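You operate a simulated robot arm through the tools that you are given. There is no shell and no other tool. Be economical: measure what you need, move in short steps, check, and stop when the job is done.

Carry out the task below with a simulated robot arm. There is one attempt and no reset: what you move stays moved.

## Task
Flush both drip bars' pipes clear with cleaner.
Fine: valves one and three shut first; cleaner on at two; four open for the yellow bar, shut it, then five for the purple; shut two and five. Where these are worked on the way, their far stop is far enough and under half their travel is too little: valve five.

It is judged by the outcome, as a careful person would: the job done as asked, and still so three seconds after it is handed in. It fails if anything else is knocked over, pushed out of place, dropped, spilled or broken.

## Robot
A 5-joint arm with a two-finger parallel gripper on a trunk, on a base that drives. Base frame: it is fixed to the floor where the robot stands at the start and does not move with it; the origin is under the middle of the robot, x ahead of it, y to its left, z up. Readings come in cm, rad, newtons and seconds.
It reaches about 113.4 cm from its shoulder. Its first joint turns from -2.601 to 2.601 rad. Places, roughly: grey valve board [120, -20, 80]; valve eight [100, -40, 100]; valve five [100, -40, 120]; valve four [90, -10, 120]; valve nine [90, -10, 90]; valve one [90, 0, 140]; valve seven [90, -10, 100]; valve six [100, -30, 110]; valve ten [100, -40, 90]; valve three [110, -50, 140]; valve two [100, -30, 140]. Payload 1.57 kg.
Tool frame: the origin (TCP) lies between the finger pads and is the grasp point; the fingertips stand 3 cm ahead of it; z points along the fingers, y is the line along which they close. The gripper opens to 11 cm. The fingers are 2.4 cm wide and 1.2 cm thick; the gripper's body (4.8 by 11.2 cm) begins 7.8 cm behind the TCP.
Orientation is that of the tool frame in the base frame, as a unit quaternion [w, x, y, z]. With the fingers straight down and closing along the base's y, the tool's x points along the base's -x, its y along +y and its z along -z.

## Interface
- The arm moves only by the tool play_rows. Its argument "plan" is one flat list of numbers, 7 for each row, row after row: the shift along the tool's x, y, z in cm, then the turn, a rotation vector about the tool's x, y, z in rad, then the gripper command, from -1 (fully open) to 1 (shut), values between in proportion. In form: [dx, dy, dz, rx, ry, rz, hand, dx, dy, dz, rx, ry, rz, hand, ...]. A call has 1 to 8 rows; each row shifts and turns the commanded pose from where the row before left it, along the tool's axes as they then stand. Rows are played at 5 a second. More than 5 cm and 0.15 rad between two rows, or a gripper value outside its range, and nothing of the call is played. Where a pose cannot be reached the arm comes as near as it can. A force on the tool above 90 N (or 10 N above the force at the start of the call, whichever is more), or a blocked arm, ends the call early, and 0.2 s more pass. Each finger travels about 7.2 cm/s and halts on what it meets, pressing with about 41 N; the grip force reading is that of the motor and also rises with nothing between the fingers. The clock runs only during rows and for 0.2 s after the last one: add rows that do not move to give the fingers time. It gives the time, the measured TCP pose, the force on the tool (base axes), the opening and the grip force at its end, in the units of the frame above (readings bear some noise), with the torque about the TCP (base axes, N m) and any sound that the robot's microphone picked up.
- Cameras (640 x 400 px; columns grow to the right, rows downward): "scene" is now at [4.36, 10.23, 174.03]; the picture's right is [-0.38, -0.93, 0.00], its down [-0.47, 0.19, -0.86] and it looks along [0.80, -0.32, -0.50] (base axes); focal length 256 px, centre (320, 200). "wrist" rides on the gripper at [7, 1.6, -14.1] in the tool frame; the picture's right is [-0.23, 0.97, 0.00], its down [-0.85, -0.20, -0.48] and it looks along [-0.47, -0.11, 0.88] (tool axes); focal length 222 px, centre (320, 200).
- camera(camera): a new picture of that camera. The clock stands still meanwhile.
- move_column(by): slides the trunk up (or, below 0, down) by that many cm; the arm and the scene camera ride with it, the base frame stays. It gives what a move gives, with no picture.
- drive_base(legs): drives the robot by 1 to 6 legs, each [ahead, turn to the left] in cm and rad, along the robot's own axes; the way and the turn of a leg run together, so that a leg with both is an arc; at most 150 cm and 3.142 rad a leg. The arm and the cameras ride along, it lands a little off, and it stops where it bumps. It gives what a move gives.
- pan_tilt(pan, tilt): turns the head with the scene camera to pan (to the left, within 2.705 rad either way) and tilt (down, from -0.506 to 1.204), counted from straight ahead of the robot. It gives what a move gives.
- point_at(camera, pixels): for up to 12 pixels [column, row] of the newest picture of that camera ("zoom" is the newest enlarged one), the place [x, y, z] in the base frame of the surface seen there, good to about 0.3 cm. The clock stands still meanwhile.
- inspect(camera, box): a new picture of the part [left, top, right, bottom] of that camera's present view, enlarged. The clock stands still meanwhile.
- job_done(): hands the job in; it is judged then, once.

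Work in short steps. Measure before you move; look again where a grasp or a placing could have gone wrong, and mend it. You have 80 turns and 48 pictures in all, those below and enlarged ones among them. Open the gripper and draw the arm clear of the work before you hand the job in, unless the task says otherwise; then end with one line.

The tools are called after "Request:" as a command line: name --argument value ..., lists and objects as JSON in quotes. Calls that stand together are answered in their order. play_rows: Moves the arm, as the interface text tells. Its arguments: {"type":"object","properties":{"plan":{"type":"array"}},"required":["plan"]} The other tools are called the same way: move_column (by) slides the trunk up or down; drive_base (legs) drives the base; pan_tilt (pan, tilt) turns the head that bears the scene camera; camera (camera) takes a picture; point_at (camera, pixels) gives the place of the surface under pixels of a picture; inspect (camera, box) takes an enlarged picture of a part of a camera's view; job_done () hands the job in.

At the start:

```text
time_s: 0.0
tcp_pos: [65.77, -22.42, 99.96]
ee_rot: [0.0, -0.003, 1.0, 0.0]
contact_force: [-0.5, -0.2, -0.8]
wrist_torque: [-0.02, -0.01, 0.03]
opening: 11.01
finger_force: 0.1
trunk travel left (down, up): [-73.3, 23.7]
robot x, y, heading: [0.2, -3.38, -0.002]
head pan, tilt: [-0.384, 0.527]
```

scene: 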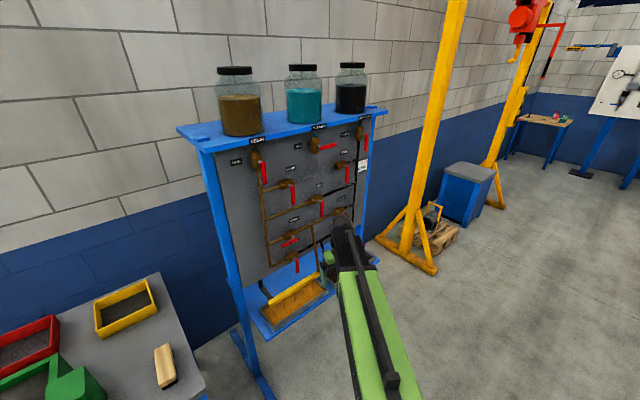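
wrist: 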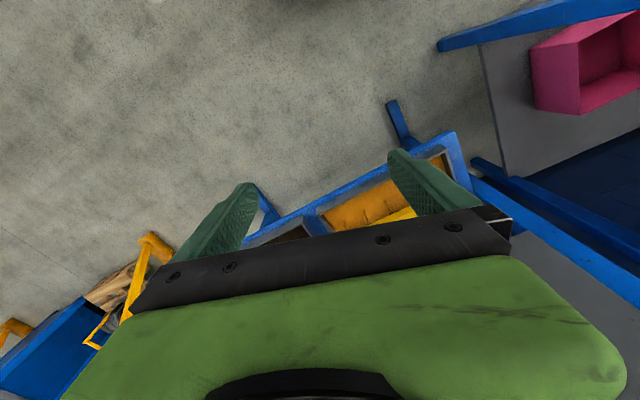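

The board sits around columns 200-380, rows 100-300 in the scene picture. I enlarge it to read the valves and pipes.

Request:
inspect --camera "scene" --box '[190, 100, 390, 225]'

Request:
inspect --camera "scene" --box '[220, 200, 380, 300]'

```text
3.20 times, centred on (290, 162) of scene
```

zoom: 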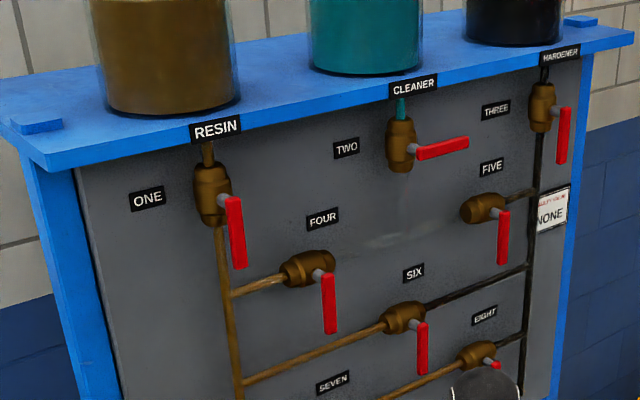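

```text
4.00 times, centred on (300, 250) of scene
```

zoom: 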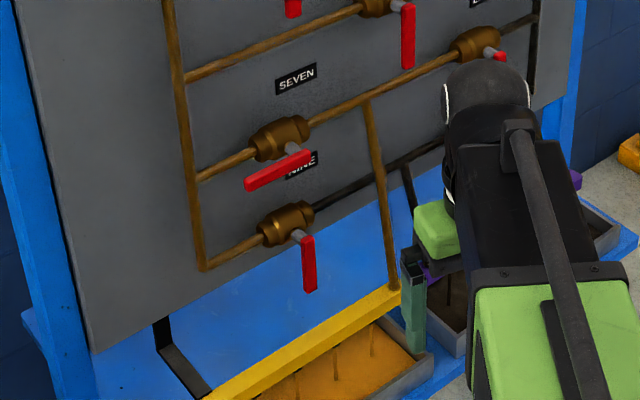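

Handles one and three point along their vertical pipes (open), and two, four, five and six lie across theirs (shut). I measure the handle and board points from a fresh enlarged view.

Request:
inspect --camera "scene" --box '[230, 120, 390, 220]'

```text
4.00 times, centred on (310, 170) of scene
```

zoom: 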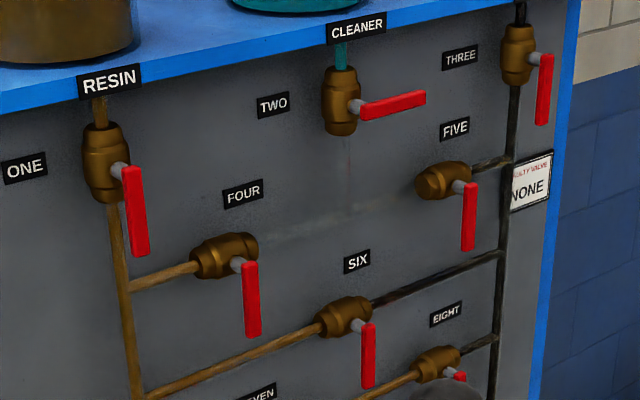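

I take points on the handles: valve one hub (122,172) and tip (140,250), two (358,108)/(422,98), three (537,60)/(542,120), four (240,263)/(254,332), five (466,188)/(467,245), plus two points on the board.

Request:
point_at --camera "zoom" --pixels '[[130, 175], [140, 250], [365, 111], [420, 98], [545, 60], [541, 120], [248, 268], [254, 332], [470, 190], [467, 245], [200, 150], [420, 80]]'

Request:
point_at --camera "zoom" --pixels '[[120, 169], [354, 106], [532, 57], [236, 263], [458, 186], [100, 165], [340, 100], [60, 250], [300, 330], [368, 327], [367, 383], [517, 55]]'

```text
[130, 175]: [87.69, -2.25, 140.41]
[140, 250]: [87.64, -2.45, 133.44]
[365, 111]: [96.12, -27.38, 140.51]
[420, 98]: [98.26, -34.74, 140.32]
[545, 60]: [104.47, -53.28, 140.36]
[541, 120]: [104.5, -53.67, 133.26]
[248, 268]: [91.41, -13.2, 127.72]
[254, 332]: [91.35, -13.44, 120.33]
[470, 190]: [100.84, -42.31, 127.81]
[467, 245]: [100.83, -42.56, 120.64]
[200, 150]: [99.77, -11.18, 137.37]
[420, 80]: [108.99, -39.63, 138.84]
```

```text
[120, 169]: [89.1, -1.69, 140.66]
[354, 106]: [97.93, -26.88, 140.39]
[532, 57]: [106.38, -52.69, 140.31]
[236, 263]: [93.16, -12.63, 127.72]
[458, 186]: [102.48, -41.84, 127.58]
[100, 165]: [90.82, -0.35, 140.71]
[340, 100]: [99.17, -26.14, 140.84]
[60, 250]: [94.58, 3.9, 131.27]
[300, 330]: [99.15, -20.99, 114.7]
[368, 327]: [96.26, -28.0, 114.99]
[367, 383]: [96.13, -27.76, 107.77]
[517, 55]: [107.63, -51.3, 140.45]
```

The board is vertical with inward normal about (0.947, 0.321), lever fronts at about 82 cm along it and the board at 91 cm. I want the base squarely in front of the valves, so I check what stands low in front of the board first.

Request:
pan_tilt --pan -0.5 --tilt 0.95

Request:
camera --camera "scene"

```text
time_s: 0.9
tcp_pos: [65.76, -22.33, 99.9]
ee_rot: [0.0, -0.002, 1.0, 0.0]
contact_force: [-0.3, -0.8, -0.2]
wrist_torque: [0.02, -0.02, -0.03]
opening: 10.99
finger_force: 0.1
trunk travel left (down, up): [-73.3, 23.7]
robot x, y, heading: [0.55, -3.26, -0.007]
head pan, tilt: [-0.499, 0.949]
```

```text
42 pictures are left
```

scene: 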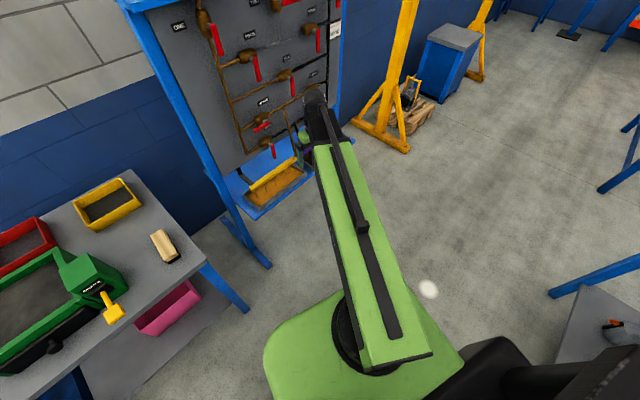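

I measure the stand foot (268,265), the tray front corner (258,218), the right-hand table (552,293) and (600,300), and the left table corner (205,262).

Request:
point_at --camera "scene" --pixels '[[268, 266], [258, 218], [312, 180], [552, 293], [590, 290], [205, 262], [246, 311], [560, 360], [405, 150], [430, 288], [603, 188]]'

```text
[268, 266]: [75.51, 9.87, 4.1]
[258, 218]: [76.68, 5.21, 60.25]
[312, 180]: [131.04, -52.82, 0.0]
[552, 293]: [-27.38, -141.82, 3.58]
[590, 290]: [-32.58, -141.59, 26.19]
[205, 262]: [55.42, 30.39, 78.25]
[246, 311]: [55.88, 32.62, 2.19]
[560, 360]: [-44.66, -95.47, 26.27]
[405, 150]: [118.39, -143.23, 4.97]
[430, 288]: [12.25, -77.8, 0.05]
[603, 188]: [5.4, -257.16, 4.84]
```

The stand foot and shelf come out to about 74 cm along the normal, and the floor near (19,-50) is clear. I drive there and finish facing the board at a heading of about 0.327.

Request:
drive_base --legs '[[0, -1.187], [50, 0], [0, 1.52]]'

Request:
pan_tilt --pan 0.0 --tilt 0.5

Request:
camera --camera "scene"

```text
time_s: 10.4
tcp_pos: [86.03, -49.75, 100.03]
ee_rot: [0.001, -0.145, 0.989, 0.001]
contact_force: [-0.9, -1.1, -1.0]
wrist_torque: [0.07, 0.01, 0.0]
opening: 11.01
finger_force: 0.0
trunk travel left (down, up): [-73.3, 23.7]
robot x, y, heading: [17.18, -47.2, 0.28]
head pan, tilt: [-0.499, 0.949]
```

```text
time_s: 11.4
tcp_pos: [86.14, -49.7, 100.02]
ee_rot: [0.0, -0.146, 0.989, 0.0]
contact_force: [-0.5, -1.1, -0.1]
wrist_torque: [0.0, 0.02, 0.02]
opening: 10.99
finger_force: 0.0
trunk travel left (down, up): [-73.3, 23.7]
robot x, y, heading: [17.02, -47.12, 0.276]
head pan, tilt: [0.0, 0.499]
```

```text
41 pictures are left
```

scene: 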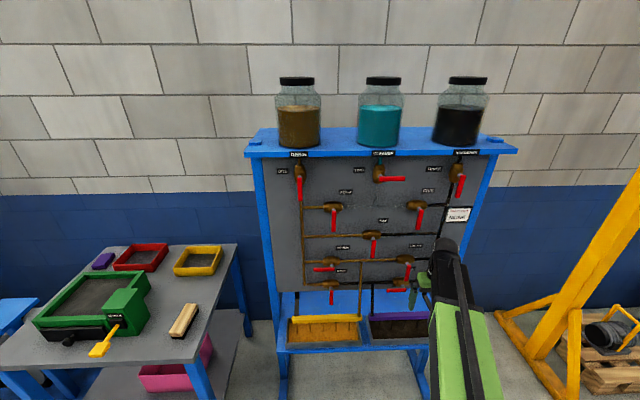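

The view is now square on. I enlarge the board at [265,150,465,310] to read seven to ten and the pipe layout.

Request:
inspect --camera "scene" --box '[260, 150, 500, 300]'

Request:
inspect --camera "scene" --box '[300, 225, 460, 325]'

```text
2.67 times, centred on (380, 225) of scene
```

zoom: 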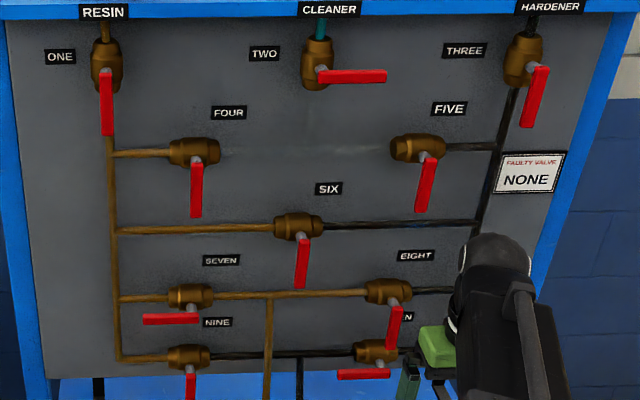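

```text
4.00 times, centred on (380, 275) of scene
```

zoom: 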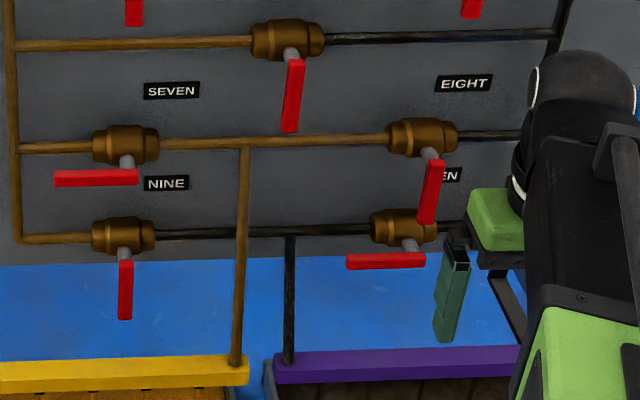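

Seven and ten are already open, and six, eight and nine are shut, so the layout matches the job. A lever opens by turning clockwise from shut. I bring the arm in front of the board centre, still pointing down, at about 65 cm along the normal.

Request:
play_rows --plan '[0, 3.1, -3.5, 0, 0, 0, 1, 0, 3.1, -3.5, 0, 0, 0, 1, 0, 3.1, -3.5, 0, 0, 0, 1, 0, 3.1, -3.5, 0, 0, 0, 1, 0, 3.1, -3.5, 0, 0, 0, 1, 0, 3.1, -3.5, 0, 0, 0, 1, 0, 3.1, -3.5, 0, 0, -0.017, 1, 0, 3.1, -3.5, 0, 0, -0.017, 1]'

Request:
point_at --camera "scene" --pixels '[[300, 154], [250, 152], [383, 153], [465, 153]]'

```text
time_s: 13.2
tcp_pos: [79.05, -25.75, 100.02]
ee_rot: [-0.001, -0.161, 0.987, -0.001]
contact_force: [0.4, -0.2, 0.1]
wrist_torque: [0.0, -0.04, -0.04]
opening: 0.0
finger_force: 21.7
out of reach, approached as far as the arm can: row 1, 2, 3, 4, 5, 6, 7, 8
trunk travel left (down, up): [-73.3, 23.7]
robot x, y, heading: [16.94, -47.01, 0.273]
head pan, tilt: [0.0, 0.499]
```

```text
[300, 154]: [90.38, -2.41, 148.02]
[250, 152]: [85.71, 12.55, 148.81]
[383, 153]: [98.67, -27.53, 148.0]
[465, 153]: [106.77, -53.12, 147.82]
```

Straight up is out of reach with the fingers down, and the shelf edge (n≈85, z≈148) is clear. I tilt the tool toward horizontal next.

Request:
play_rows --plan '[0, 0, 0, 0, -0.143, 0, 1, 0, 0, 0, 0, -0.143, 0, 1, 0, 0, 0, 0, -0.143, 0, 1, 0, 0, 0, 0, -0.143, 0, 1, 0, 0, 0, 0, -0.143, 0, 1, 0, 0, 0, 0, -0.143, 0, 1]'

```text
time_s: 14.6
tcp_pos: [88.34, -22.32, 108.09]
ee_rot: [0.41, -0.147, 0.898, 0.067]
contact_force: [0.6, -0.2, 0.1]
wrist_torque: [0.02, -0.02, -0.02]
opening: 0.03
finger_force: 21.2
out of reach, approached as far as the arm can: row 2, 3, 4, 5, 6
trunk travel left (down, up): [-73.3, 23.7]
robot x, y, heading: [17.42, -47.32, 0.278]
head pan, tilt: [0.0, 0.499]
```

The TCP is at n≈76.5, z≈108, still clear of the levers. The shoulder seems low, so I raise the trunk to get easy reach.

Request:
move_column --by 20

Request:
play_rows --plan '[0, 0, -1, 0, -0.143, 0, 1, 0, 0, -1, 0, -0.143, 0, 1, 0, 0, -1, 0, -0.143, 0, 1, 0, 0, -1, 0, -0.143, 0, 1, 0, 0, -1, 0, -0.138, 0, 1, 0, 0, 0, 0, 0, 0, 1]'

Request:
camera --camera "scene"

```text
time_s: 16.8
tcp_pos: [88.47, -22.39, 128.18]
ee_rot: [0.409, -0.147, 0.898, 0.067]
contact_force: [-1.3, 1.0, 1.2]
wrist_torque: [0.01, 0.01, 0.0]
opening: 0.0
finger_force: 21.2
trunk travel left (down, up): [-93.3, 3.7]
robot x, y, heading: [17.1, -47.25, 0.276]
head pan, tilt: [0.0, 0.499]
```

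```text
time_s: 18.1
tcp_pos: [93.85, -20.55, 142.46]
ee_rot: [0.679, -0.114, 0.717, 0.108]
contact_force: [0.1, -1.3, -0.5]
wrist_torque: [0.0, 0.01, 0.01]
opening: 0.0
finger_force: 21.8
out of reach, approached as far as the arm can: row 1, 2, 3, 4, 5
trunk travel left (down, up): [-93.3, 3.7]
robot x, y, heading: [17.14, -47.18, 0.273]
head pan, tilt: [0.0, 0.499]
```

```text
38 pictures are left
```

scene: 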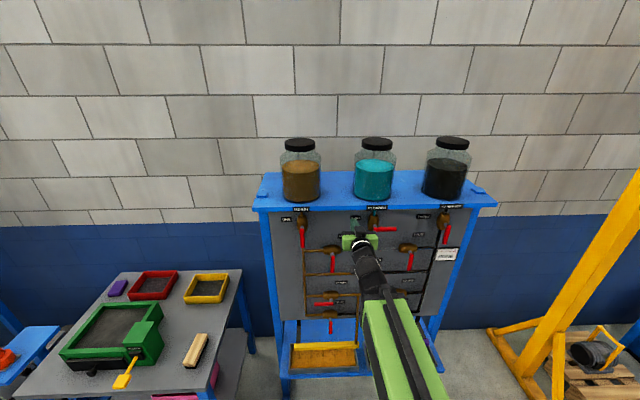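

The TCP sits at n≈82, right in the lever plane but between levers and free of force. The arm can't fold closer, so I back the base off 16 cm.

Request:
drive_base --legs '[[-16, 0]]'

Request:
play_rows --plan '[1.5, 0, 0, 0, -0.05, 0, 1, 1.5, 0, 0, 0, 0, 0, 1, 1.5, 0, 0, 0, 0, 0, 1, 1.5, 0, 0, 0, 0, 0, 1]'

```text
time_s: 19.6
tcp_pos: [78.05, -25.01, 142.63]
ee_rot: [0.679, -0.114, 0.717, 0.107]
contact_force: [0.3, -0.7, -0.1]
wrist_torque: [-0.01, 0.01, 0.0]
opening: 0.0
finger_force: 21.3
trunk travel left (down, up): [-93.3, 3.7]
robot x, y, heading: [1.58, -51.59, 0.276]
head pan, tilt: [0.0, 0.499]
```

```text
time_s: 20.6
tcp_pos: [78.4, -25.08, 143.7]
ee_rot: [0.696, -0.111, 0.701, 0.111]
contact_force: [-0.8, -0.7, 0.5]
wrist_torque: [0.01, 0.02, -0.02]
opening: 0.0
finger_force: 21.6
out of reach, approached as far as the arm can: row 1, 2, 3, 4
trunk travel left (down, up): [-93.3, 3.7]
robot x, y, heading: [1.7, -51.44, 0.274]
head pan, tilt: [0.0, 0.499]
```

I am on the arm's inner limit, so I go forward about 8 cm, then left and down toward a staging spot left of valve one's lever (u≈27.5, z≈134), yawing along.

Request:
play_rows --plan '[0, 0, 4, 0, 0, 0, 1, 0, 0, 4, 0, 0, 0, 1, 1.6, 3.5, 0.2, -0.041, 0, 0, 1, 1.6, 3.5, 0.3, -0.041, 0, 0, 1, 1.6, 3.5, 0.4, -0.041, 0, 0, 1, 1.6, 3.5, 0.6, -0.041, 0, 0, 1, 1.6, 3.5, 0.7, -0.041, 0, 0, 1, 1.6, 3.5, 0.8, -0.041, 0, 0, 1]'

```text
time_s: 22.4
tcp_pos: [80.21, -2.37, 143.55]
ee_rot: [0.677, -0.197, 0.682, 0.195]
contact_force: [-0.5, 0.1, 0.1]
wrist_torque: [-0.01, -0.03, -0.03]
opening: 0.0
finger_force: 20.9
out of reach, approached as far as the arm can: row 3, 4, 5, 6, 7, 8
trunk travel left (down, up): [-93.3, 3.7]
robot x, y, heading: [1.26, -51.61, 0.28]
head pan, tilt: [0.0, 0.499]
```

Height is limited from below at this trunk position (z stuck at 143.5). I lower the trunk 14 cm so that I have room both ways.

Request:
move_column --by -14

Request:
play_rows --plan '[-1, 0, 0, 0, 0, 0, 1, -1, 0, 0, 0, 0, 0, 1, -1, 0, 0, 0, 0, 0, 1, -1, 0, 0, 0, 0, 0, 1]'

Request:
inspect --camera "scene" --box '[240, 150, 480, 300]'

```text
time_s: 24.0
tcp_pos: [80.15, -2.36, 129.69]
ee_rot: [0.677, -0.196, 0.682, 0.195]
contact_force: [0.3, 0.5, -0.6]
wrist_torque: [-0.02, 0.02, 0.02]
opening: 0.0
finger_force: 21.5
trunk travel left (down, up): [-79.3, 17.7]
robot x, y, heading: [1.79, -51.66, 0.276]
head pan, tilt: [0.0, 0.499]
```

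```text
time_s: 25.0
tcp_pos: [80.24, -2.36, 129.61]
ee_rot: [0.677, -0.196, 0.682, 0.195]
contact_force: [0.3, -0.4, -0.4]
wrist_torque: [0.01, 0.0, -0.03]
opening: 0.0
finger_force: 20.7
out of reach, approached as far as the arm can: row 1, 2, 3, 4
trunk travel left (down, up): [-79.3, 17.7]
robot x, y, heading: [1.72, -51.8, 0.277]
head pan, tilt: [0.0, 0.499]
```

```text
2.67 times, centred on (360, 225) of scene
```

zoom: 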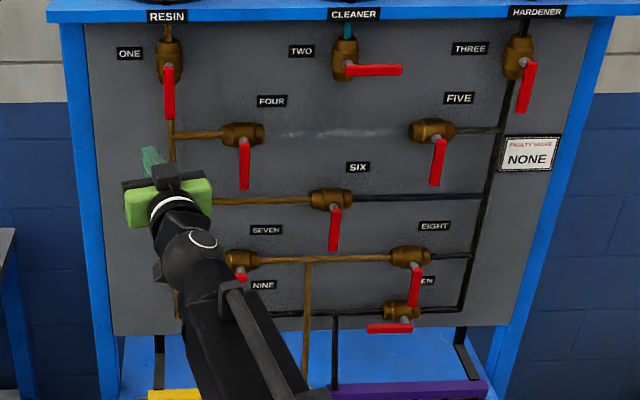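

The command appears to be remembered below the limit, so I raise further by 10 cm to come back into reach at z≈134.

Request:
play_rows --plan '[-2, 0, 0, 0, 0, 0, 1, -2, 0, 0, 0, 0, 0, 1, -2, 0, 0, 0, 0, 0, 1, -2, 0, 0, 0, 0, 0, 1, -2, 0, 0, 0, 0, 0, 1, 0, 0, 0, 0, 0, 0, 1]'

```text
time_s: 26.4
tcp_pos: [80.16, -2.43, 129.7]
ee_rot: [0.677, -0.196, 0.682, 0.195]
contact_force: [0.6, 0.5, 0.8]
wrist_torque: [0.02, 0.0, 0.01]
opening: 0.0
finger_force: 21.8
out of reach, approached as far as the arm can: row 1, 2, 3, 4, 5
trunk travel left (down, up): [-79.3, 17.7]
robot x, y, heading: [1.06, -51.76, 0.276]
head pan, tilt: [0.0, 0.499]
```

Both up and down are refused, which suggests a joint limit with the tool fully level. I let the tool dip by 0.3 rad in place to see how the arm frees up.

Request:
play_rows --plan '[0, 0, 0, 0, 0.1, 0, 1, 0, 0, 0, 0, 0.1, 0, 1, 0, 0, 0, 0, 0.1, 0, 1, 0, 0, 0, 0, 0, 0, 1]'

Request:
pan_tilt --pan 0.15 --tilt 0.9

Request:
camera --camera "scene"

```text
time_s: 27.4
tcp_pos: [80.38, -2.7, 124.15]
ee_rot: [0.594, -0.211, 0.758, 0.165]
contact_force: [0.2, 0.3, 0.1]
wrist_torque: [-0.03, -0.04, 0.01]
opening: 0.0
finger_force: 21.5
out of reach, approached as far as the arm can: row 1, 2, 3
trunk travel left (down, up): [-79.3, 17.7]
robot x, y, heading: [1.61, -51.58, 0.279]
head pan, tilt: [0.0, 0.499]
```

```text
time_s: 28.3
tcp_pos: [80.37, -2.82, 124.19]
ee_rot: [0.595, -0.212, 0.757, 0.167]
contact_force: [0.1, 0.5, 0.8]
wrist_torque: [0.0, 0.02, 0.01]
opening: 0.0
finger_force: 21.1
trunk travel left (down, up): [-79.3, 17.7]
robot x, y, heading: [1.65, -51.54, 0.274]
head pan, tilt: [0.15, 0.901]
```

```text
36 pictures are left
```

scene: 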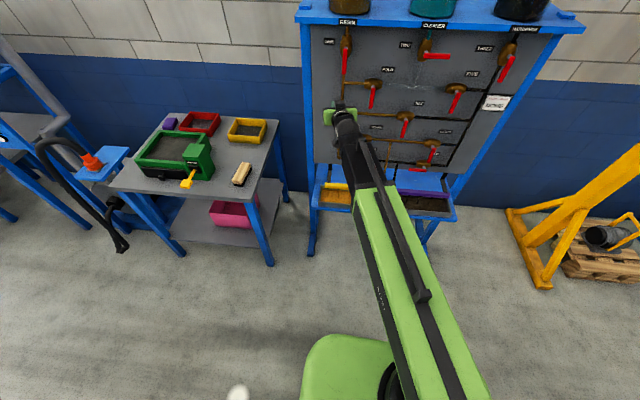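

I measure points along the arm to understand its posture: boom (425,340), (385,215), forearm (350,160), wrist (343,120).

Request:
point_at --camera "scene" --pixels '[[425, 370], [400, 290], [375, 205], [352, 165], [343, 125], [330, 118], [340, 107], [340, 360]]'

```text
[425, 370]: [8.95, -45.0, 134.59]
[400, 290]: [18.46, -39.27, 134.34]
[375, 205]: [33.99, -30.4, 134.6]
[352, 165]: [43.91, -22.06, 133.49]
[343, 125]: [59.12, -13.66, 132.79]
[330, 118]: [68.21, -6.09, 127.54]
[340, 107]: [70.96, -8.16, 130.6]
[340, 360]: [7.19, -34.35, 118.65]
```

The arm is a level telescoping boom with a wrist pitch about 23.7 cm behind the TCP, so height comes from the trunk and small arcs from pitch. I raise the trunk 5.3 cm and level the tool, beside valve one.

Request:
move_column --by 5.3

Request:
play_rows --plan '[-2.8, 0, 0, 0, -0.12, 0, 1, -2.8, 0, 0.3, 0, -0.12, 0, 1, 0, 0, 0, 0, 0, 0, 1]'

```text
time_s: 29.2
tcp_pos: [80.57, -2.78, 129.41]
ee_rot: [0.595, -0.21, 0.758, 0.165]
contact_force: [-0.5, -0.7, 0.3]
wrist_torque: [0.01, -0.02, 0.01]
opening: 0.01
finger_force: 21.0
trunk travel left (down, up): [-84.6, 12.4]
robot x, y, heading: [1.68, -51.31, 0.273]
head pan, tilt: [0.15, 0.901]
```

```text
time_s: 30.1
tcp_pos: [81.59, -2.19, 134.45]
ee_rot: [0.673, -0.191, 0.69, 0.186]
contact_force: [0.2, -0.5, 0.1]
wrist_torque: [0.02, 0.0, -0.02]
opening: 0.01
finger_force: 20.9
out of reach, approached as far as the arm can: row 2
trunk travel left (down, up): [-84.6, 12.4]
robot x, y, heading: [1.68, -51.58, 0.277]
head pan, tilt: [0.15, 0.901]
```

The pose follows now (tool nearly level, z≈134.4). I go forward 4.9 cm into the lever plane, left of valve one's lever.

Request:
play_rows --plan '[0, -0.25, 1.6, 0, 0, 0, 1, 0, -0.25, 1.6, 0, 0, 0, 1, 0, -0.25, 1.6, 0, 0, 0, 1, 0, 0, 0, 0, 0, 0, 1]'

Request:
pan_tilt --pan 0.15 --tilt 0.55

Request:
inspect --camera "scene" --box '[240, 130, 480, 280]'

```text
time_s: 31.1
tcp_pos: [85.69, -0.34, 135.2]
ee_rot: [0.681, -0.19, 0.681, 0.19]
contact_force: [0.1, 0.2, 0.3]
wrist_torque: [0.03, 0.05, 0.02]
opening: 0.0
finger_force: 21.1
out of reach, approached as far as the arm can: row 1
trunk travel left (down, up): [-84.6, 12.4]
robot x, y, heading: [1.84, -51.17, 0.274]
head pan, tilt: [0.15, 0.901]
```

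```text
time_s: 31.9
tcp_pos: [85.84, -0.43, 135.15]
ee_rot: [0.68, -0.19, 0.682, 0.191]
contact_force: [0.8, -1.1, -0.7]
wrist_torque: [-0.02, -0.02, -0.01]
opening: 0.0
finger_force: 20.9
trunk travel left (down, up): [-84.6, 12.4]
robot x, y, heading: [1.9, -51.76, 0.275]
head pan, tilt: [0.15, 0.55]
```

```text
2.67 times, centred on (360, 205) of scene
```

zoom: 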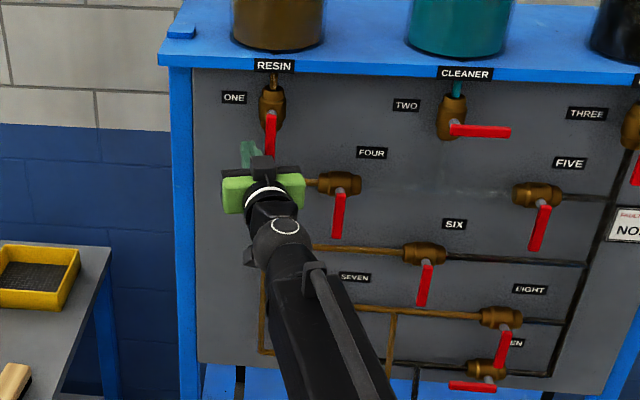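

The closed fingers (zoom 245,152) sit just left of valve one's lever tip. I sweep right and then up along the lever's arc.

Request:
play_rows --plan '[0, -1.96, -0.4, 0.02, 0, 0, 1, 0, -1.96, -0.4, 0.02, 0, 0, 1, -0.47, -1.28, -0.22, 0.013, -0.02, 0, 1, -0.47, -1.28, -0.2, 0.013, -0.02, 0, 1, -1.14, -0.8, -0.1, 0.008, -0.048, 0, 1, -1.14, -0.8, -0.1, 0.008, -0.048, 0, 1, -0.7, -0.3, 0, 0.003, -0.03, 0, 1, 0, 0, 0, 0, 0, 0, 1]'

Request:
inspect --camera "scene" --box '[240, 130, 480, 280]'

```text
time_s: 33.7
tcp_pos: [88.66, -7.17, 137.69]
ee_rot: [0.734, -0.145, 0.641, 0.17]
contact_force: [-14.5, -12.3, -84.3]
wrist_torque: [-0.59, 1.03, -0.07]
opening: 0.0
finger_force: 21.1
out of reach, approached as far as the arm can: row 3, 7
trunk travel left (down, up): [-84.6, 12.4]
robot x, y, heading: [1.5, -51.35, 0.274]
head pan, tilt: [0.15, 0.55]
```

```text
2.67 times, centred on (360, 205) of scene
```

zoom: 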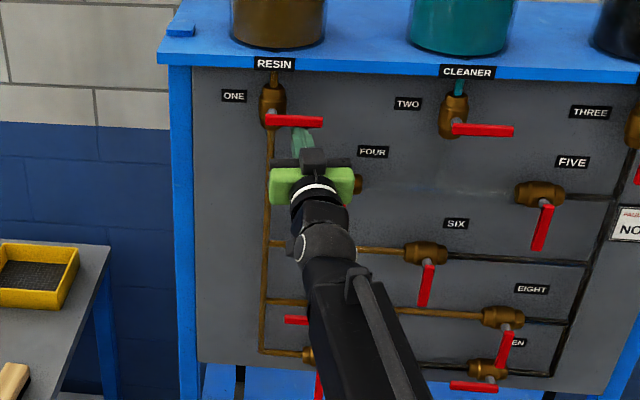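

Valve one's lever is now level to the right, at its stop (84 N up). I lower off it, retreat, and swing right toward valve three.

Request:
play_rows --plan '[1.2, 0, 0, 0, 0.05, 0, 1, 0.95, 0, -4, 0, 0.05, 0, 1, 0.95, 0, -4, 0, 0.05, 0, 1, 0, -4.4, 0.35, 0.048, 0, 0, 1, 0, -4.4, 0.35, 0.048, 0, 0, 1, 0, -4.4, 0.35, 0.048, 0, 0, 1, 0, -4.4, 0.35, 0.048, 0, 0, 1, 0, -4.4, 0.35, 0.048, 0, 0, 1]'

Request:
play_rows --plan '[0, -4.4, 0.35, 0.048, 0, 0, 1, 0, -4.4, 0.35, 0.048, 0, 0, 1, 0, -4.4, 0.35, 0.048, 0, 0, 1, 0, -4.4, 0.35, 0.048, 0, 0, 1, 0, -4.4, 0.35, 0.048, 0, 0, 1, 0, 0, 0, 0, 0, 0, 1]'

```text
time_s: 35.5
tcp_pos: [90.54, -30.92, 135.59]
ee_rot: [0.708, -0.074, 0.697, 0.081]
contact_force: [0.5, 0.2, 0.2]
wrist_torque: [-0.02, 0.0, 0.03]
opening: 0.0
finger_force: 21.2
out of reach, approached as far as the arm can: row 4
trunk travel left (down, up): [-84.6, 12.4]
robot x, y, heading: [1.58, -51.67, 0.278]
head pan, tilt: [0.15, 0.55]
```

```text
time_s: 36.9
tcp_pos: [94.91, -52.22, 135.44]
ee_rot: [0.711, 0.012, 0.703, -0.005]
contact_force: [0.3, -0.1, 0.0]
wrist_torque: [0.0, -0.01, 0.01]
opening: 0.01
finger_force: 21.4
trunk travel left (down, up): [-84.6, 12.4]
robot x, y, heading: [1.97, -51.45, 0.276]
head pan, tilt: [0.15, 0.55]
```

Now at n≈73, u≈80 in front of valve three's left side. I go in 8 cm to the lever plane.

Request:
play_rows --plan '[0.2, 0.85, 2.65, -0.009, 0.01, 0, 1, 0.2, 0.85, 2.65, -0.009, 0.01, 0, 1, 0, 0.85, 2.6, -0.009, 0, 0, 1, 0, 0, 0, 0, 0, 0, 1]'

Request:
inspect --camera "scene" --box '[400, 110, 640, 260]'

```text
time_s: 37.9
tcp_pos: [103.03, -49.75, 135.01]
ee_rot: [0.706, 0.002, 0.708, 0.006]
contact_force: [-0.1, 0.2, 0.9]
wrist_torque: [0.0, -0.02, -0.01]
opening: 0.01
finger_force: 21.2
trunk travel left (down, up): [-84.6, 12.4]
robot x, y, heading: [1.58, -51.61, 0.276]
head pan, tilt: [0.15, 0.55]
```

```text
2.67 times, centred on (520, 185) of scene
```

zoom: 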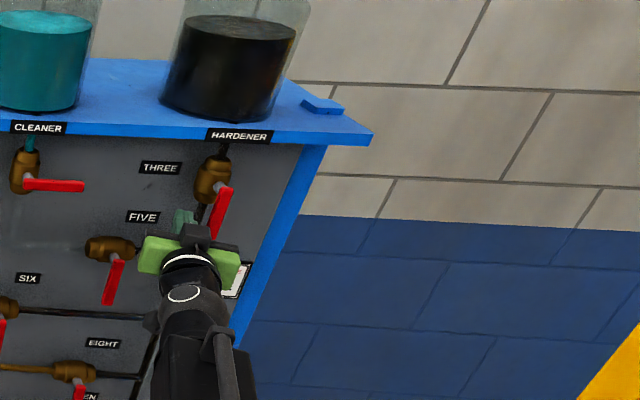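

The fingers (zoom 185,220) sit left of valve three's lever. I do the same right-and-up sweep.

Request:
play_rows --plan '[0, -1.9, 0.65, 0.018, 0, 0, 1, 0, -1.9, 0.65, 0.018, 0, 0, 1, -0.47, -1.28, 0.45, 0.012, -0.02, 0, 1, -0.47, -1.28, 0.45, 0.012, -0.02, 0, 1, -1.14, -0.8, 0.3, 0.008, -0.048, 0, 1, -1.14, -0.8, 0.3, 0.008, -0.048, 0, 1, -0.7, -0.3, 0.1, 0.003, -0.03, 0, 1, 0, 0, 0, 0, 0, 0, 1]'

Request:
inspect --camera "scene" --box '[400, 110, 640, 260]'

```text
time_s: 39.7
tcp_pos: [104.97, -55.15, 137.53]
ee_rot: [0.744, 0.015, 0.668, -0.008]
contact_force: [0.4, -0.1, 0.8]
wrist_torque: [0.04, -0.01, -0.03]
opening: 0.0
finger_force: 21.5
out of reach, approached as far as the arm can: row 3, 4, 5
trunk travel left (down, up): [-84.6, 12.4]
robot x, y, heading: [1.91, -51.46, 0.275]
head pan, tilt: [0.15, 0.55]
```

```text
2.67 times, centred on (520, 185) of scene
```

zoom: 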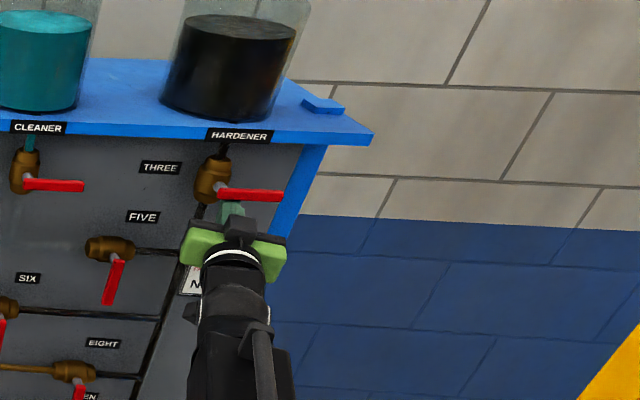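

Valve three looks almost level but no stop force is felt. I push up a bit more to make sure it reaches its stop.

Request:
play_rows --plan '[-0.5, 0, 0, 0, -0.02, 0, 1, -0.5, 0, 0, 0, -0.02, 0, 1, -0.5, 0, 0, 0, -0.02, 0, 1, -0.3, 0, 0, 0, -0.012, 0, 1, 0, 0, 0, 0, 0, 0, 1]'

```text
time_s: 40.5
tcp_pos: [105.18, -55.14, 137.83]
ee_rot: [0.751, 0.016, 0.66, -0.01]
contact_force: [-2.3, 1.6, -40.6]
wrist_torque: [0.07, 0.3, 0.5]
opening: 0.01
finger_force: 21.4
trunk travel left (down, up): [-84.6, 12.4]
robot x, y, heading: [1.54, -51.81, 0.277]
head pan, tilt: [0.15, 0.55]
stopped in row 4: the force on the tool passed its limit at 95 N (the readings are from after the stop); the commanded pose is now the measured one
```

Valve three is at its stop (95 N). I drop off it, retreat and swing left to valve two, then raise the trunk 2 cm so that I can press two's lever down from above.

Request:
play_rows --plan '[1.2, 0, 0, 0, 0.05, 0, 1, 0, 0, -4, 0, 0, 0, 1, 0, 0, -4, 0, 0, 0, 1, 0, 4.35, -1.3, -0.047, 0, 0, 1, 0, 4.35, -1.3, -0.047, 0, 0, 1, 0, 4.35, -1.3, -0.047, 0, 0, 1, 0, 4.35, -1.3, -0.047, 0, 0, 1, 0, 4.35, -1.3, -0.047, 0, 0, 1]'

Request:
move_column --by 2

Request:
play_rows --plan '[-1.2, 0, 0, 0, -0.05, 0, 1, -1.2, 0, 0, 0, -0.05, 0, 1, -1.2, 0, 0, 0, -0.05, 0, 1, 0, 0, 0, 0, 0, 0, 1]'

Request:
inspect --camera "scene" --box '[320, 110, 560, 260]'

```text
time_s: 42.3
tcp_pos: [89.18, -33.63, 137.37]
ee_rot: [0.735, -0.071, 0.671, 0.068]
contact_force: [-0.1, 0.3, -0.4]
wrist_torque: [-0.01, 0.02, -0.01]
opening: 0.0
finger_force: 21.3
out of reach, approached as far as the arm can: row 3, 7
trunk travel left (down, up): [-84.6, 12.4]
robot x, y, heading: [1.99, -51.37, 0.274]
head pan, tilt: [0.15, 0.55]
```

```text
time_s: 43.0
tcp_pos: [89.32, -33.7, 139.39]
ee_rot: [0.736, -0.071, 0.67, 0.069]
contact_force: [-0.3, 0.7, 0.0]
wrist_torque: [-0.01, 0.0, 0.02]
opening: 0.0
finger_force: 21.4
trunk travel left (down, up): [-86.6, 10.4]
robot x, y, heading: [1.57, -51.52, 0.272]
head pan, tilt: [0.15, 0.55]
```

```text
time_s: 44.0
tcp_pos: [88.62, -33.86, 142.82]
ee_rot: [0.784, -0.065, 0.613, 0.074]
contact_force: [0.1, 0.3, 1.0]
wrist_torque: [-0.02, -0.01, 0.0]
opening: 0.0
finger_force: 21.3
trunk travel left (down, up): [-86.6, 10.4]
robot x, y, heading: [1.27, -52.04, 0.281]
head pan, tilt: [0.15, 0.55]
```

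```text
2.67 times, centred on (440, 185) of scene
```

zoom: 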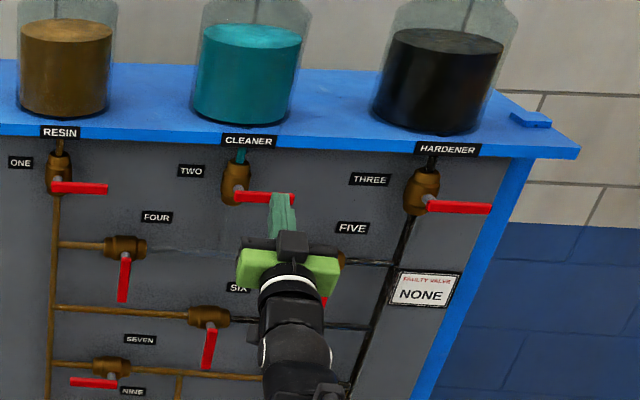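

Valves one and three are shut. The fingers are above and in front of two's lever, and I go straight forward 8 cm over it.

Request:
play_rows --plan '[0.65, 0, 2.65, 0, 0, 0, 1, 0.65, 0, 2.65, 0, 0, 0, 1, 0.65, 0, 2.65, 0, 0, 0, 1, 0, 0, 0, 0, 0, 0, 1]'

Request:
inspect --camera "scene" --box '[380, 140, 500, 215]'

```text
time_s: 45.0
tcp_pos: [96.65, -31.97, 142.88]
ee_rot: [0.783, -0.065, 0.614, 0.074]
contact_force: [0.0, -0.8, 1.2]
wrist_torque: [0.0, 0.0, -0.02]
opening: 0.0
finger_force: 21.2
trunk travel left (down, up): [-86.6, 10.4]
robot x, y, heading: [1.31, -51.62, 0.279]
head pan, tilt: [0.15, 0.55]
```

```text
5.33 times, centred on (440, 178) of scene
```

zoom: 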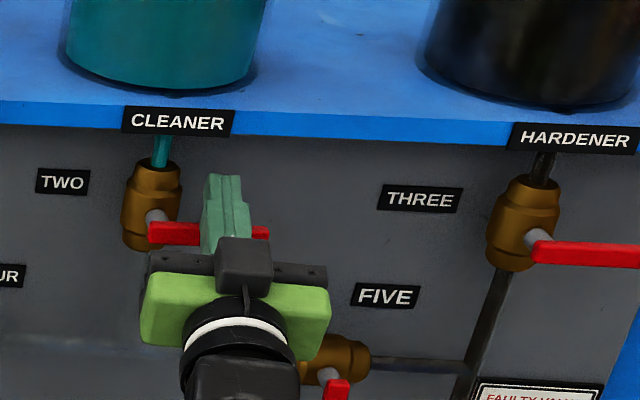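

Fingers are above two's lever at mid-length. I press it down and then left through the arc to open it.

Request:
play_rows --plan '[1.66, -0.15, -0.1, 0.001, 0.07, 0, 1, 1.66, -0.1, -0.15, 0.001, 0.07, 0, 1, 1.42, 0.3, -0.15, -0.003, 0.06, 0, 1, 1.18, 0.9, -0.2, -0.009, 0.05, 0, 1, 0.83, 1.2, -0.2, -0.012, 0.035, 0, 1, 0.6, 1.3, -0.15, -0.013, 0.025, 0, 1, 0, 0.7, -0.1, -0.007, 0, 0, 1, 0, 0, 0, 0, 0, 0, 1]'

Request:
inspect --camera "scene" --box '[320, 130, 480, 230]'

```text
time_s: 46.6
tcp_pos: [96.04, -30.21, 135.7]
ee_rot: [0.684, -0.082, 0.721, 0.076]
contact_force: [15.6, -38.2, 13.7]
wrist_torque: [0.59, 0.1, -0.27]
opening: 0.0
finger_force: 21.7
trunk travel left (down, up): [-86.6, 10.4]
robot x, y, heading: [1.63, -51.82, 0.279]
head pan, tilt: [0.15, 0.55]
stopped in row 8: the force on the tool passed its limit at 91 N (the readings are from after the stop); the commanded pose is now the measured one
```

```text
4.00 times, centred on (400, 180) of scene
```

zoom: 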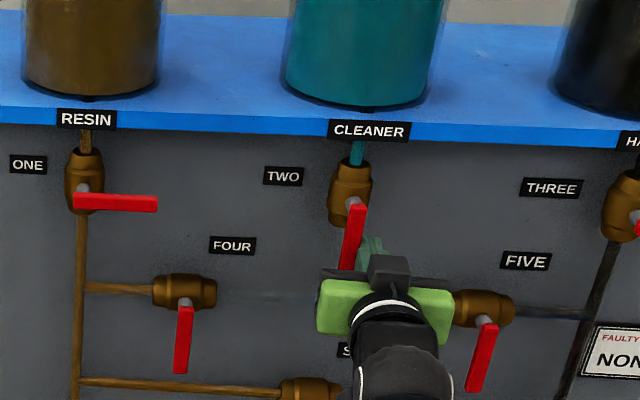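

Valve two is open at its stop, lever straight down. I back off, lower the trunk 12 cm and stage right of valve four's lever.

Request:
play_rows --plan '[0, -0.6, 0, 0.006, 0, 0, 1, 0, 0, -4, 0, 0, 0, 1, 0, 0, -4, 0, 0, 0, 1, 0, 4.4, -0.1, -0.05, 0, 0, 1, 0, 4.4, -0.1, -0.05, 0, 0, 1, 0, 4.4, -0.1, -0.05, 0, 0, 1, 0, 0.5, 0, -0.006, 0, 0, 1, 0, 0, 0, 0, 0, 0, 1]'

Request:
move_column --by -12

Request:
inspect --camera "scene" --box '[240, 100, 480, 250]'

```text
time_s: 48.5
tcp_pos: [84.46, -18.36, 135.57]
ee_rot: [0.674, -0.137, 0.714, 0.129]
contact_force: [-0.6, -0.2, -0.3]
wrist_torque: [0.02, -0.02, 0.06]
opening: 0.01
finger_force: 21.5
out of reach, approached as far as the arm can: row 3
trunk travel left (down, up): [-86.6, 10.4]
robot x, y, heading: [1.65, -51.89, 0.277]
head pan, tilt: [0.15, 0.55]
```

```text
time_s: 50.0
tcp_pos: [84.4, -18.37, 123.71]
ee_rot: [0.673, -0.136, 0.715, 0.129]
contact_force: [-0.4, 0.1, -1.0]
wrist_torque: [0.0, -0.01, -0.01]
opening: 0.01
finger_force: 21.6
trunk travel left (down, up): [-74.6, 22.4]
robot x, y, heading: [1.64, -51.67, 0.279]
head pan, tilt: [0.15, 0.55]
```

```text
2.67 times, centred on (360, 175) of scene
```

zoom: 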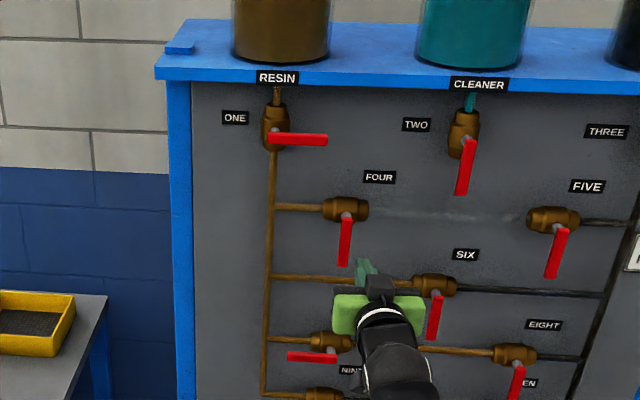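

The tip is right of valve four's lever at staging. I go in to the lever plane while dropping the tip about 1 cm.

Request:
play_rows --plan '[0.55, -0.55, 0, 0.006, 0.022, 0, 1, 0.55, -0.55, 2.4, 0.005, 0.022, 0, 1, 0, 0, 2.5, 0, 0, 0, 1, 0, 0, 2.4, 0, 0, 0, 1, 0, 0, 0, 0, 0, 0, 1]'

```text
time_s: 51.1
tcp_pos: [91.42, -16.98, 122.48]
ee_rot: [0.657, -0.136, 0.731, 0.122]
contact_force: [-0.4, 0.6, -0.8]
wrist_torque: [-0.03, 0.03, -0.02]
opening: 0.0
finger_force: 21.2
out of reach, approached as far as the arm can: row 3
trunk travel left (down, up): [-74.6, 22.4]
robot x, y, heading: [1.33, -51.63, 0.275]
head pan, tilt: [0.15, 0.55]
```

In the lever plane at u≈45.3, tip z≈122.2. I sweep left and up to open valve four.

Request:
play_rows --plan '[0, 2, 0.1, -0.02, 0, 0, 1, 0, 2.2, 0.15, -0.022, 0, 0, 1, -0.47, 1.4, 0.1, -0.014, -0.02, 0, 1, -0.6, 1.4, 0.1, -0.014, -0.025, 0, 1, -1.07, 0.85, 0.08, -0.008, -0.045, 0, 1, -1.2, 0.85, 0.05, -0.008, -0.05, 0, 1, -0.9, 0.3, 0, -0.003, -0.038, 0, 1, -0.4, 0, 0, 0, -0.018, 0, 1]'

Request:
inspect --camera "scene" --box '[240, 100, 480, 250]'

```text
time_s: 53.0
tcp_pos: [88.84, -8.77, 124.97]
ee_rot: [0.688, -0.161, 0.687, 0.167]
contact_force: [-6.1, -5.1, -24.2]
wrist_torque: [-0.2, 0.31, -0.1]
opening: 0.0
finger_force: 21.4
out of reach, approached as far as the arm can: row 6, 7
trunk travel left (down, up): [-74.6, 22.4]
robot x, y, heading: [1.51, -51.31, 0.276]
head pan, tilt: [0.15, 0.55]
```

```text
2.67 times, centred on (360, 175) of scene
```

zoom: 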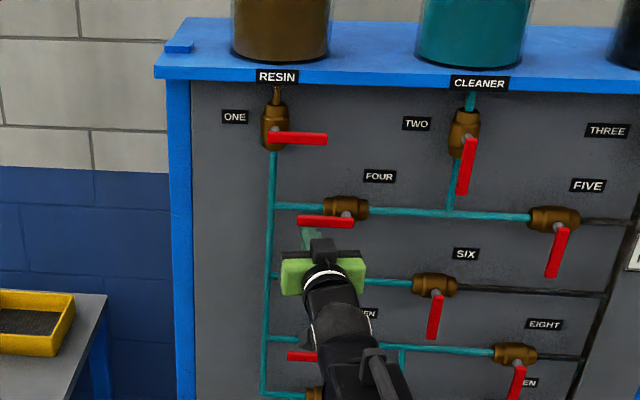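

Valve four is open and the left pipes have turned teal down through seven. I come off the lever, go around above it, and look at the yellow bar before shutting.

Request:
play_rows --plan '[0.7, 0, 0, 0, 0.03, 0, 1, 0, 0, -4, 0, 0, 0, 1, -3.02, 0, 0, 0, -0.128, 0, 1, -3.02, 0, 0, 0, -0.128, 0, 1, 0, 0, 0, 0, 0, 0, 1]'

Request:
pan_tilt --pan 0.1 --tilt 0.75

Request:
inspect --camera "scene" --box '[220, 60, 500, 235]'

```text
time_s: 54.1
tcp_pos: [85.24, -10.94, 131.25]
ee_rot: [0.774, -0.135, 0.591, 0.182]
contact_force: [0.1, -0.5, 0.0]
wrist_torque: [0.0, -0.03, 0.01]
opening: 0.0
finger_force: 21.3
out of reach, approached as far as the arm can: row 1, 3, 4
trunk travel left (down, up): [-74.6, 22.4]
robot x, y, heading: [1.73, -51.22, 0.276]
head pan, tilt: [0.15, 0.55]
```

```text
time_s: 54.9
tcp_pos: [85.32, -10.92, 131.19]
ee_rot: [0.773, -0.134, 0.593, 0.181]
contact_force: [-0.6, -0.5, -0.3]
wrist_torque: [-0.01, 0.02, 0.01]
opening: 0.0
finger_force: 21.7
trunk travel left (down, up): [-74.6, 22.4]
robot x, y, heading: [1.66, -51.63, 0.272]
head pan, tilt: [0.099, 0.75]
```

```text
2.29 times, centred on (360, 148) of scene
```

zoom: 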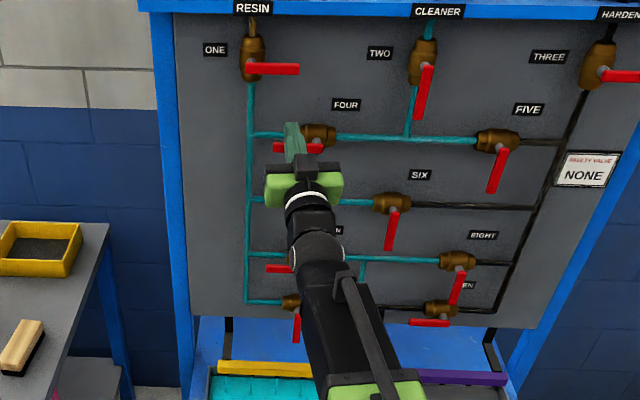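

The yellow bar's tray has turned teal, so that side is flushed. I move in over four's lever and press it down and right to shut.

Request:
play_rows --plan '[0.5, 0, 1.95, 0, 0, 0, 1, 0.5, 0, 1.95, 0, 0, 0, 1, 2.37, 0, -0.1, 0, 0.1, 0, 1, 1.9, 0.1, -0.15, -0.001, 0.08, 0, 1, 1.66, -0.4, -0.2, 0.004, 0.07, 0, 1, 1.18, -0.8, -0.2, 0.008, 0.05, 0, 1, 0.95, -1.2, -0.2, 0.012, 0.04, 0, 1, 0.36, -1.2, -0.15, 0.012, 0.015, 0, 1]'

Request:
play_rows --plan '[0, -0.6, -0.05, 0.006, 0, 0, 1, 0, -0.6, -0.05, 0.006, 0, 0, 1, 0, -0.6, -0.05, 0.006, 0, 0, 1, 0, -0.6, -0.05, 0.006, 0, 0, 1, 0, 0, 0, 0, 0, 0, 1]'

Request:
inspect --camera "scene" --box '[220, 60, 500, 235]'

```text
time_s: 56.7
tcp_pos: [90.26, -12.16, 123.04]
ee_rot: [0.66, -0.153, 0.721, 0.143]
contact_force: [0.0, 1.1, 0.2]
wrist_torque: [-0.03, -0.02, -0.01]
opening: 0.01
finger_force: 20.7
trunk travel left (down, up): [-74.6, 22.4]
robot x, y, heading: [1.49, -51.74, 0.275]
head pan, tilt: [0.099, 0.75]
```

```text
time_s: 57.8
tcp_pos: [90.27, -12.31, 122.91]
ee_rot: [0.663, -0.152, 0.72, 0.141]
contact_force: [-6.4, 40.6, -3.0]
wrist_torque: [-0.4, -0.06, 0.29]
opening: 0.01
finger_force: 21.6
trunk travel left (down, up): [-74.6, 22.4]
robot x, y, heading: [1.75, -51.65, 0.28]
head pan, tilt: [0.099, 0.75]
stopped in row 5: the force on the tool passed its limit at 92 N (the readings are from after the stop); the commanded pose is now the measured one
```

```text
2.29 times, centred on (360, 148) of scene
```

zoom: 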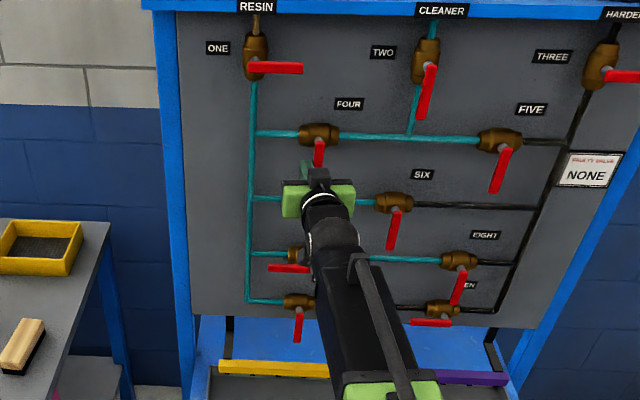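

Valve four is back at its stop, shut (92 N), and the yellow bar has stopped running. I retreat and swing right to the far side of valve five's lever.

Request:
play_rows --plan '[0, 0.6, 0, -0.006, 0, 0, 1, 0, 0, -4, 0, 0, 0, 1, 0, 0, -4, 0, 0, 0, 1, 0, -4.45, 0.3, 0.05, 0, 0, 1, 0, -4.45, 0.3, 0.05, 0, 0, 1, 0, -4.45, 0.3, 0.05, 0, 0, 1, 0, -4.45, 0.3, 0.05, 0, 0, 1, 0, -4.45, 0.3, 0.05, 0, 0, 1]'

Request:
play_rows --plan '[0, -4.45, 0.3, 0.05, 0, 0, 1, 0, -4.45, 0.3, 0.05, 0, 0, 1, 0, 0, 0, 0, 0, 0, 1]'

```text
time_s: 59.6
tcp_pos: [91.35, -36.73, 123.16]
ee_rot: [0.675, -0.066, 0.733, 0.051]
contact_force: [0.5, 0.4, 0.1]
wrist_torque: [0.02, 0.01, -0.02]
opening: 0.0
finger_force: 20.9
out of reach, approached as far as the arm can: row 2, 4
trunk travel left (down, up): [-74.6, 22.4]
robot x, y, heading: [1.45, -51.54, 0.276]
head pan, tilt: [0.099, 0.75]
```

```text
time_s: 60.4
tcp_pos: [93.03, -45.33, 123.19]
ee_rot: [0.678, -0.033, 0.734, 0.015]
contact_force: [0.3, 0.4, 0.8]
wrist_torque: [0.02, 0.01, -0.01]
opening: 0.0
finger_force: 21.2
trunk travel left (down, up): [-74.6, 22.4]
robot x, y, heading: [1.81, -51.38, 0.278]
head pan, tilt: [0.099, 0.75]
```

Staged at u≈72.8 with δ≈-0.26, so a straight push forward of 8 cm lands right of five's lever.

Request:
play_rows --plan '[0.6, 0, 2.6, 0, 0.025, 0, 1, 0, 0, 2.7, 0, 0, 0, 1, 0, 0, 2.7, 0, 0, 0, 1, 0, 0, 0, 0, 0, 0, 1]'

Request:
inspect --camera "scene" --box '[300, 40, 540, 190]'

```text
time_s: 61.1
tcp_pos: [98.13, -45.18, 122.69]
ee_rot: [0.662, -0.035, 0.749, 0.015]
contact_force: [-40.8, -4.1, 11.1]
wrist_torque: [0.16, -0.61, 0.36]
opening: 0.0
finger_force: 21.4
out of reach, approached as far as the arm can: row 1, 3
trunk travel left (down, up): [-74.6, 22.4]
robot x, y, heading: [1.54, -51.51, 0.273]
head pan, tilt: [0.099, 0.75]
stopped in row 3: the force on the tool passed its limit at 130 N (the readings are from after the stop); the commanded pose is now the measured one
```

```text
2.67 times, centred on (420, 115) of scene
```

zoom: 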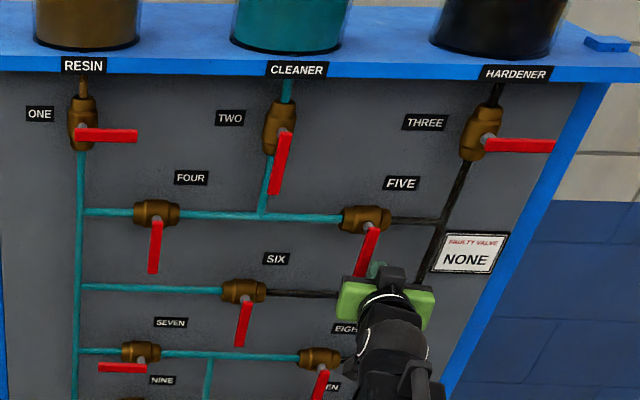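

The fingertip grazed something at n≈81 with its left edge. I measure the five lever (372,235), (362,270), and the finger (380,270) to see the offset.

Request:
point_at --camera "zoom" --pixels '[[372, 235], [366, 252], [360, 272], [370, 265], [377, 268], [383, 270], [376, 240], [356, 272]]'

Request:
inspect --camera "scene" --box '[410, 115, 474, 155]'

```text
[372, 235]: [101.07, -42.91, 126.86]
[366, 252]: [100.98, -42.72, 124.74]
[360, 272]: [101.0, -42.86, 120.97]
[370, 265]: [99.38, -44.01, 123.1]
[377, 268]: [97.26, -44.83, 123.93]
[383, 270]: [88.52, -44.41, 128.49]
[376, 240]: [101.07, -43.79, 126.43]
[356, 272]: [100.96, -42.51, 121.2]
```

```text
10.00 times, centred on (442, 135) of scene
```

zoom: 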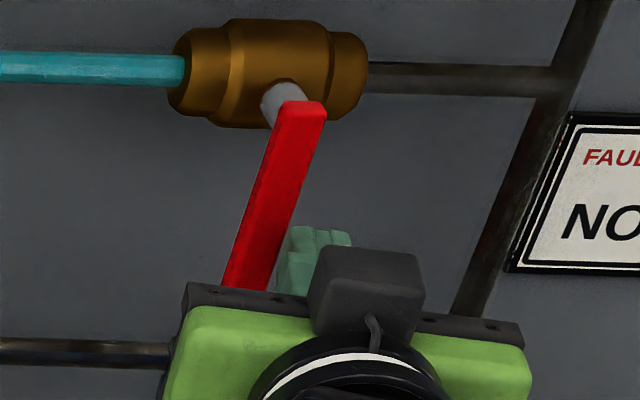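

Five's lever edge reaches u≈73.9, so my finger clipped it. I back off 1.5 cm, shift 0.9 cm right and go in again.

Request:
play_rows --plan '[0, 0, -1.5, 0, 0, 0, 1, 0, -0.9, 0, 0.01, 0, 0, 1, 0, 0, 2.3, 0, 0, 0, 1, 0, 0, 2.3, 0, 0, 0, 1, 0, 0, 0, 0, 0, 0, 1]'

```text
time_s: 62.3
tcp_pos: [102.01, -45.62, 121.97]
ee_rot: [0.658, -0.033, 0.752, 0.011]
contact_force: [-1.0, -0.1, 0.3]
wrist_torque: [-0.01, -0.01, 0.01]
opening: 0.0
finger_force: 20.9
out of reach, approached as far as the arm can: row 4
trunk travel left (down, up): [-74.6, 22.4]
robot x, y, heading: [1.58, -51.59, 0.271]
head pan, tilt: [0.099, 0.75]
```

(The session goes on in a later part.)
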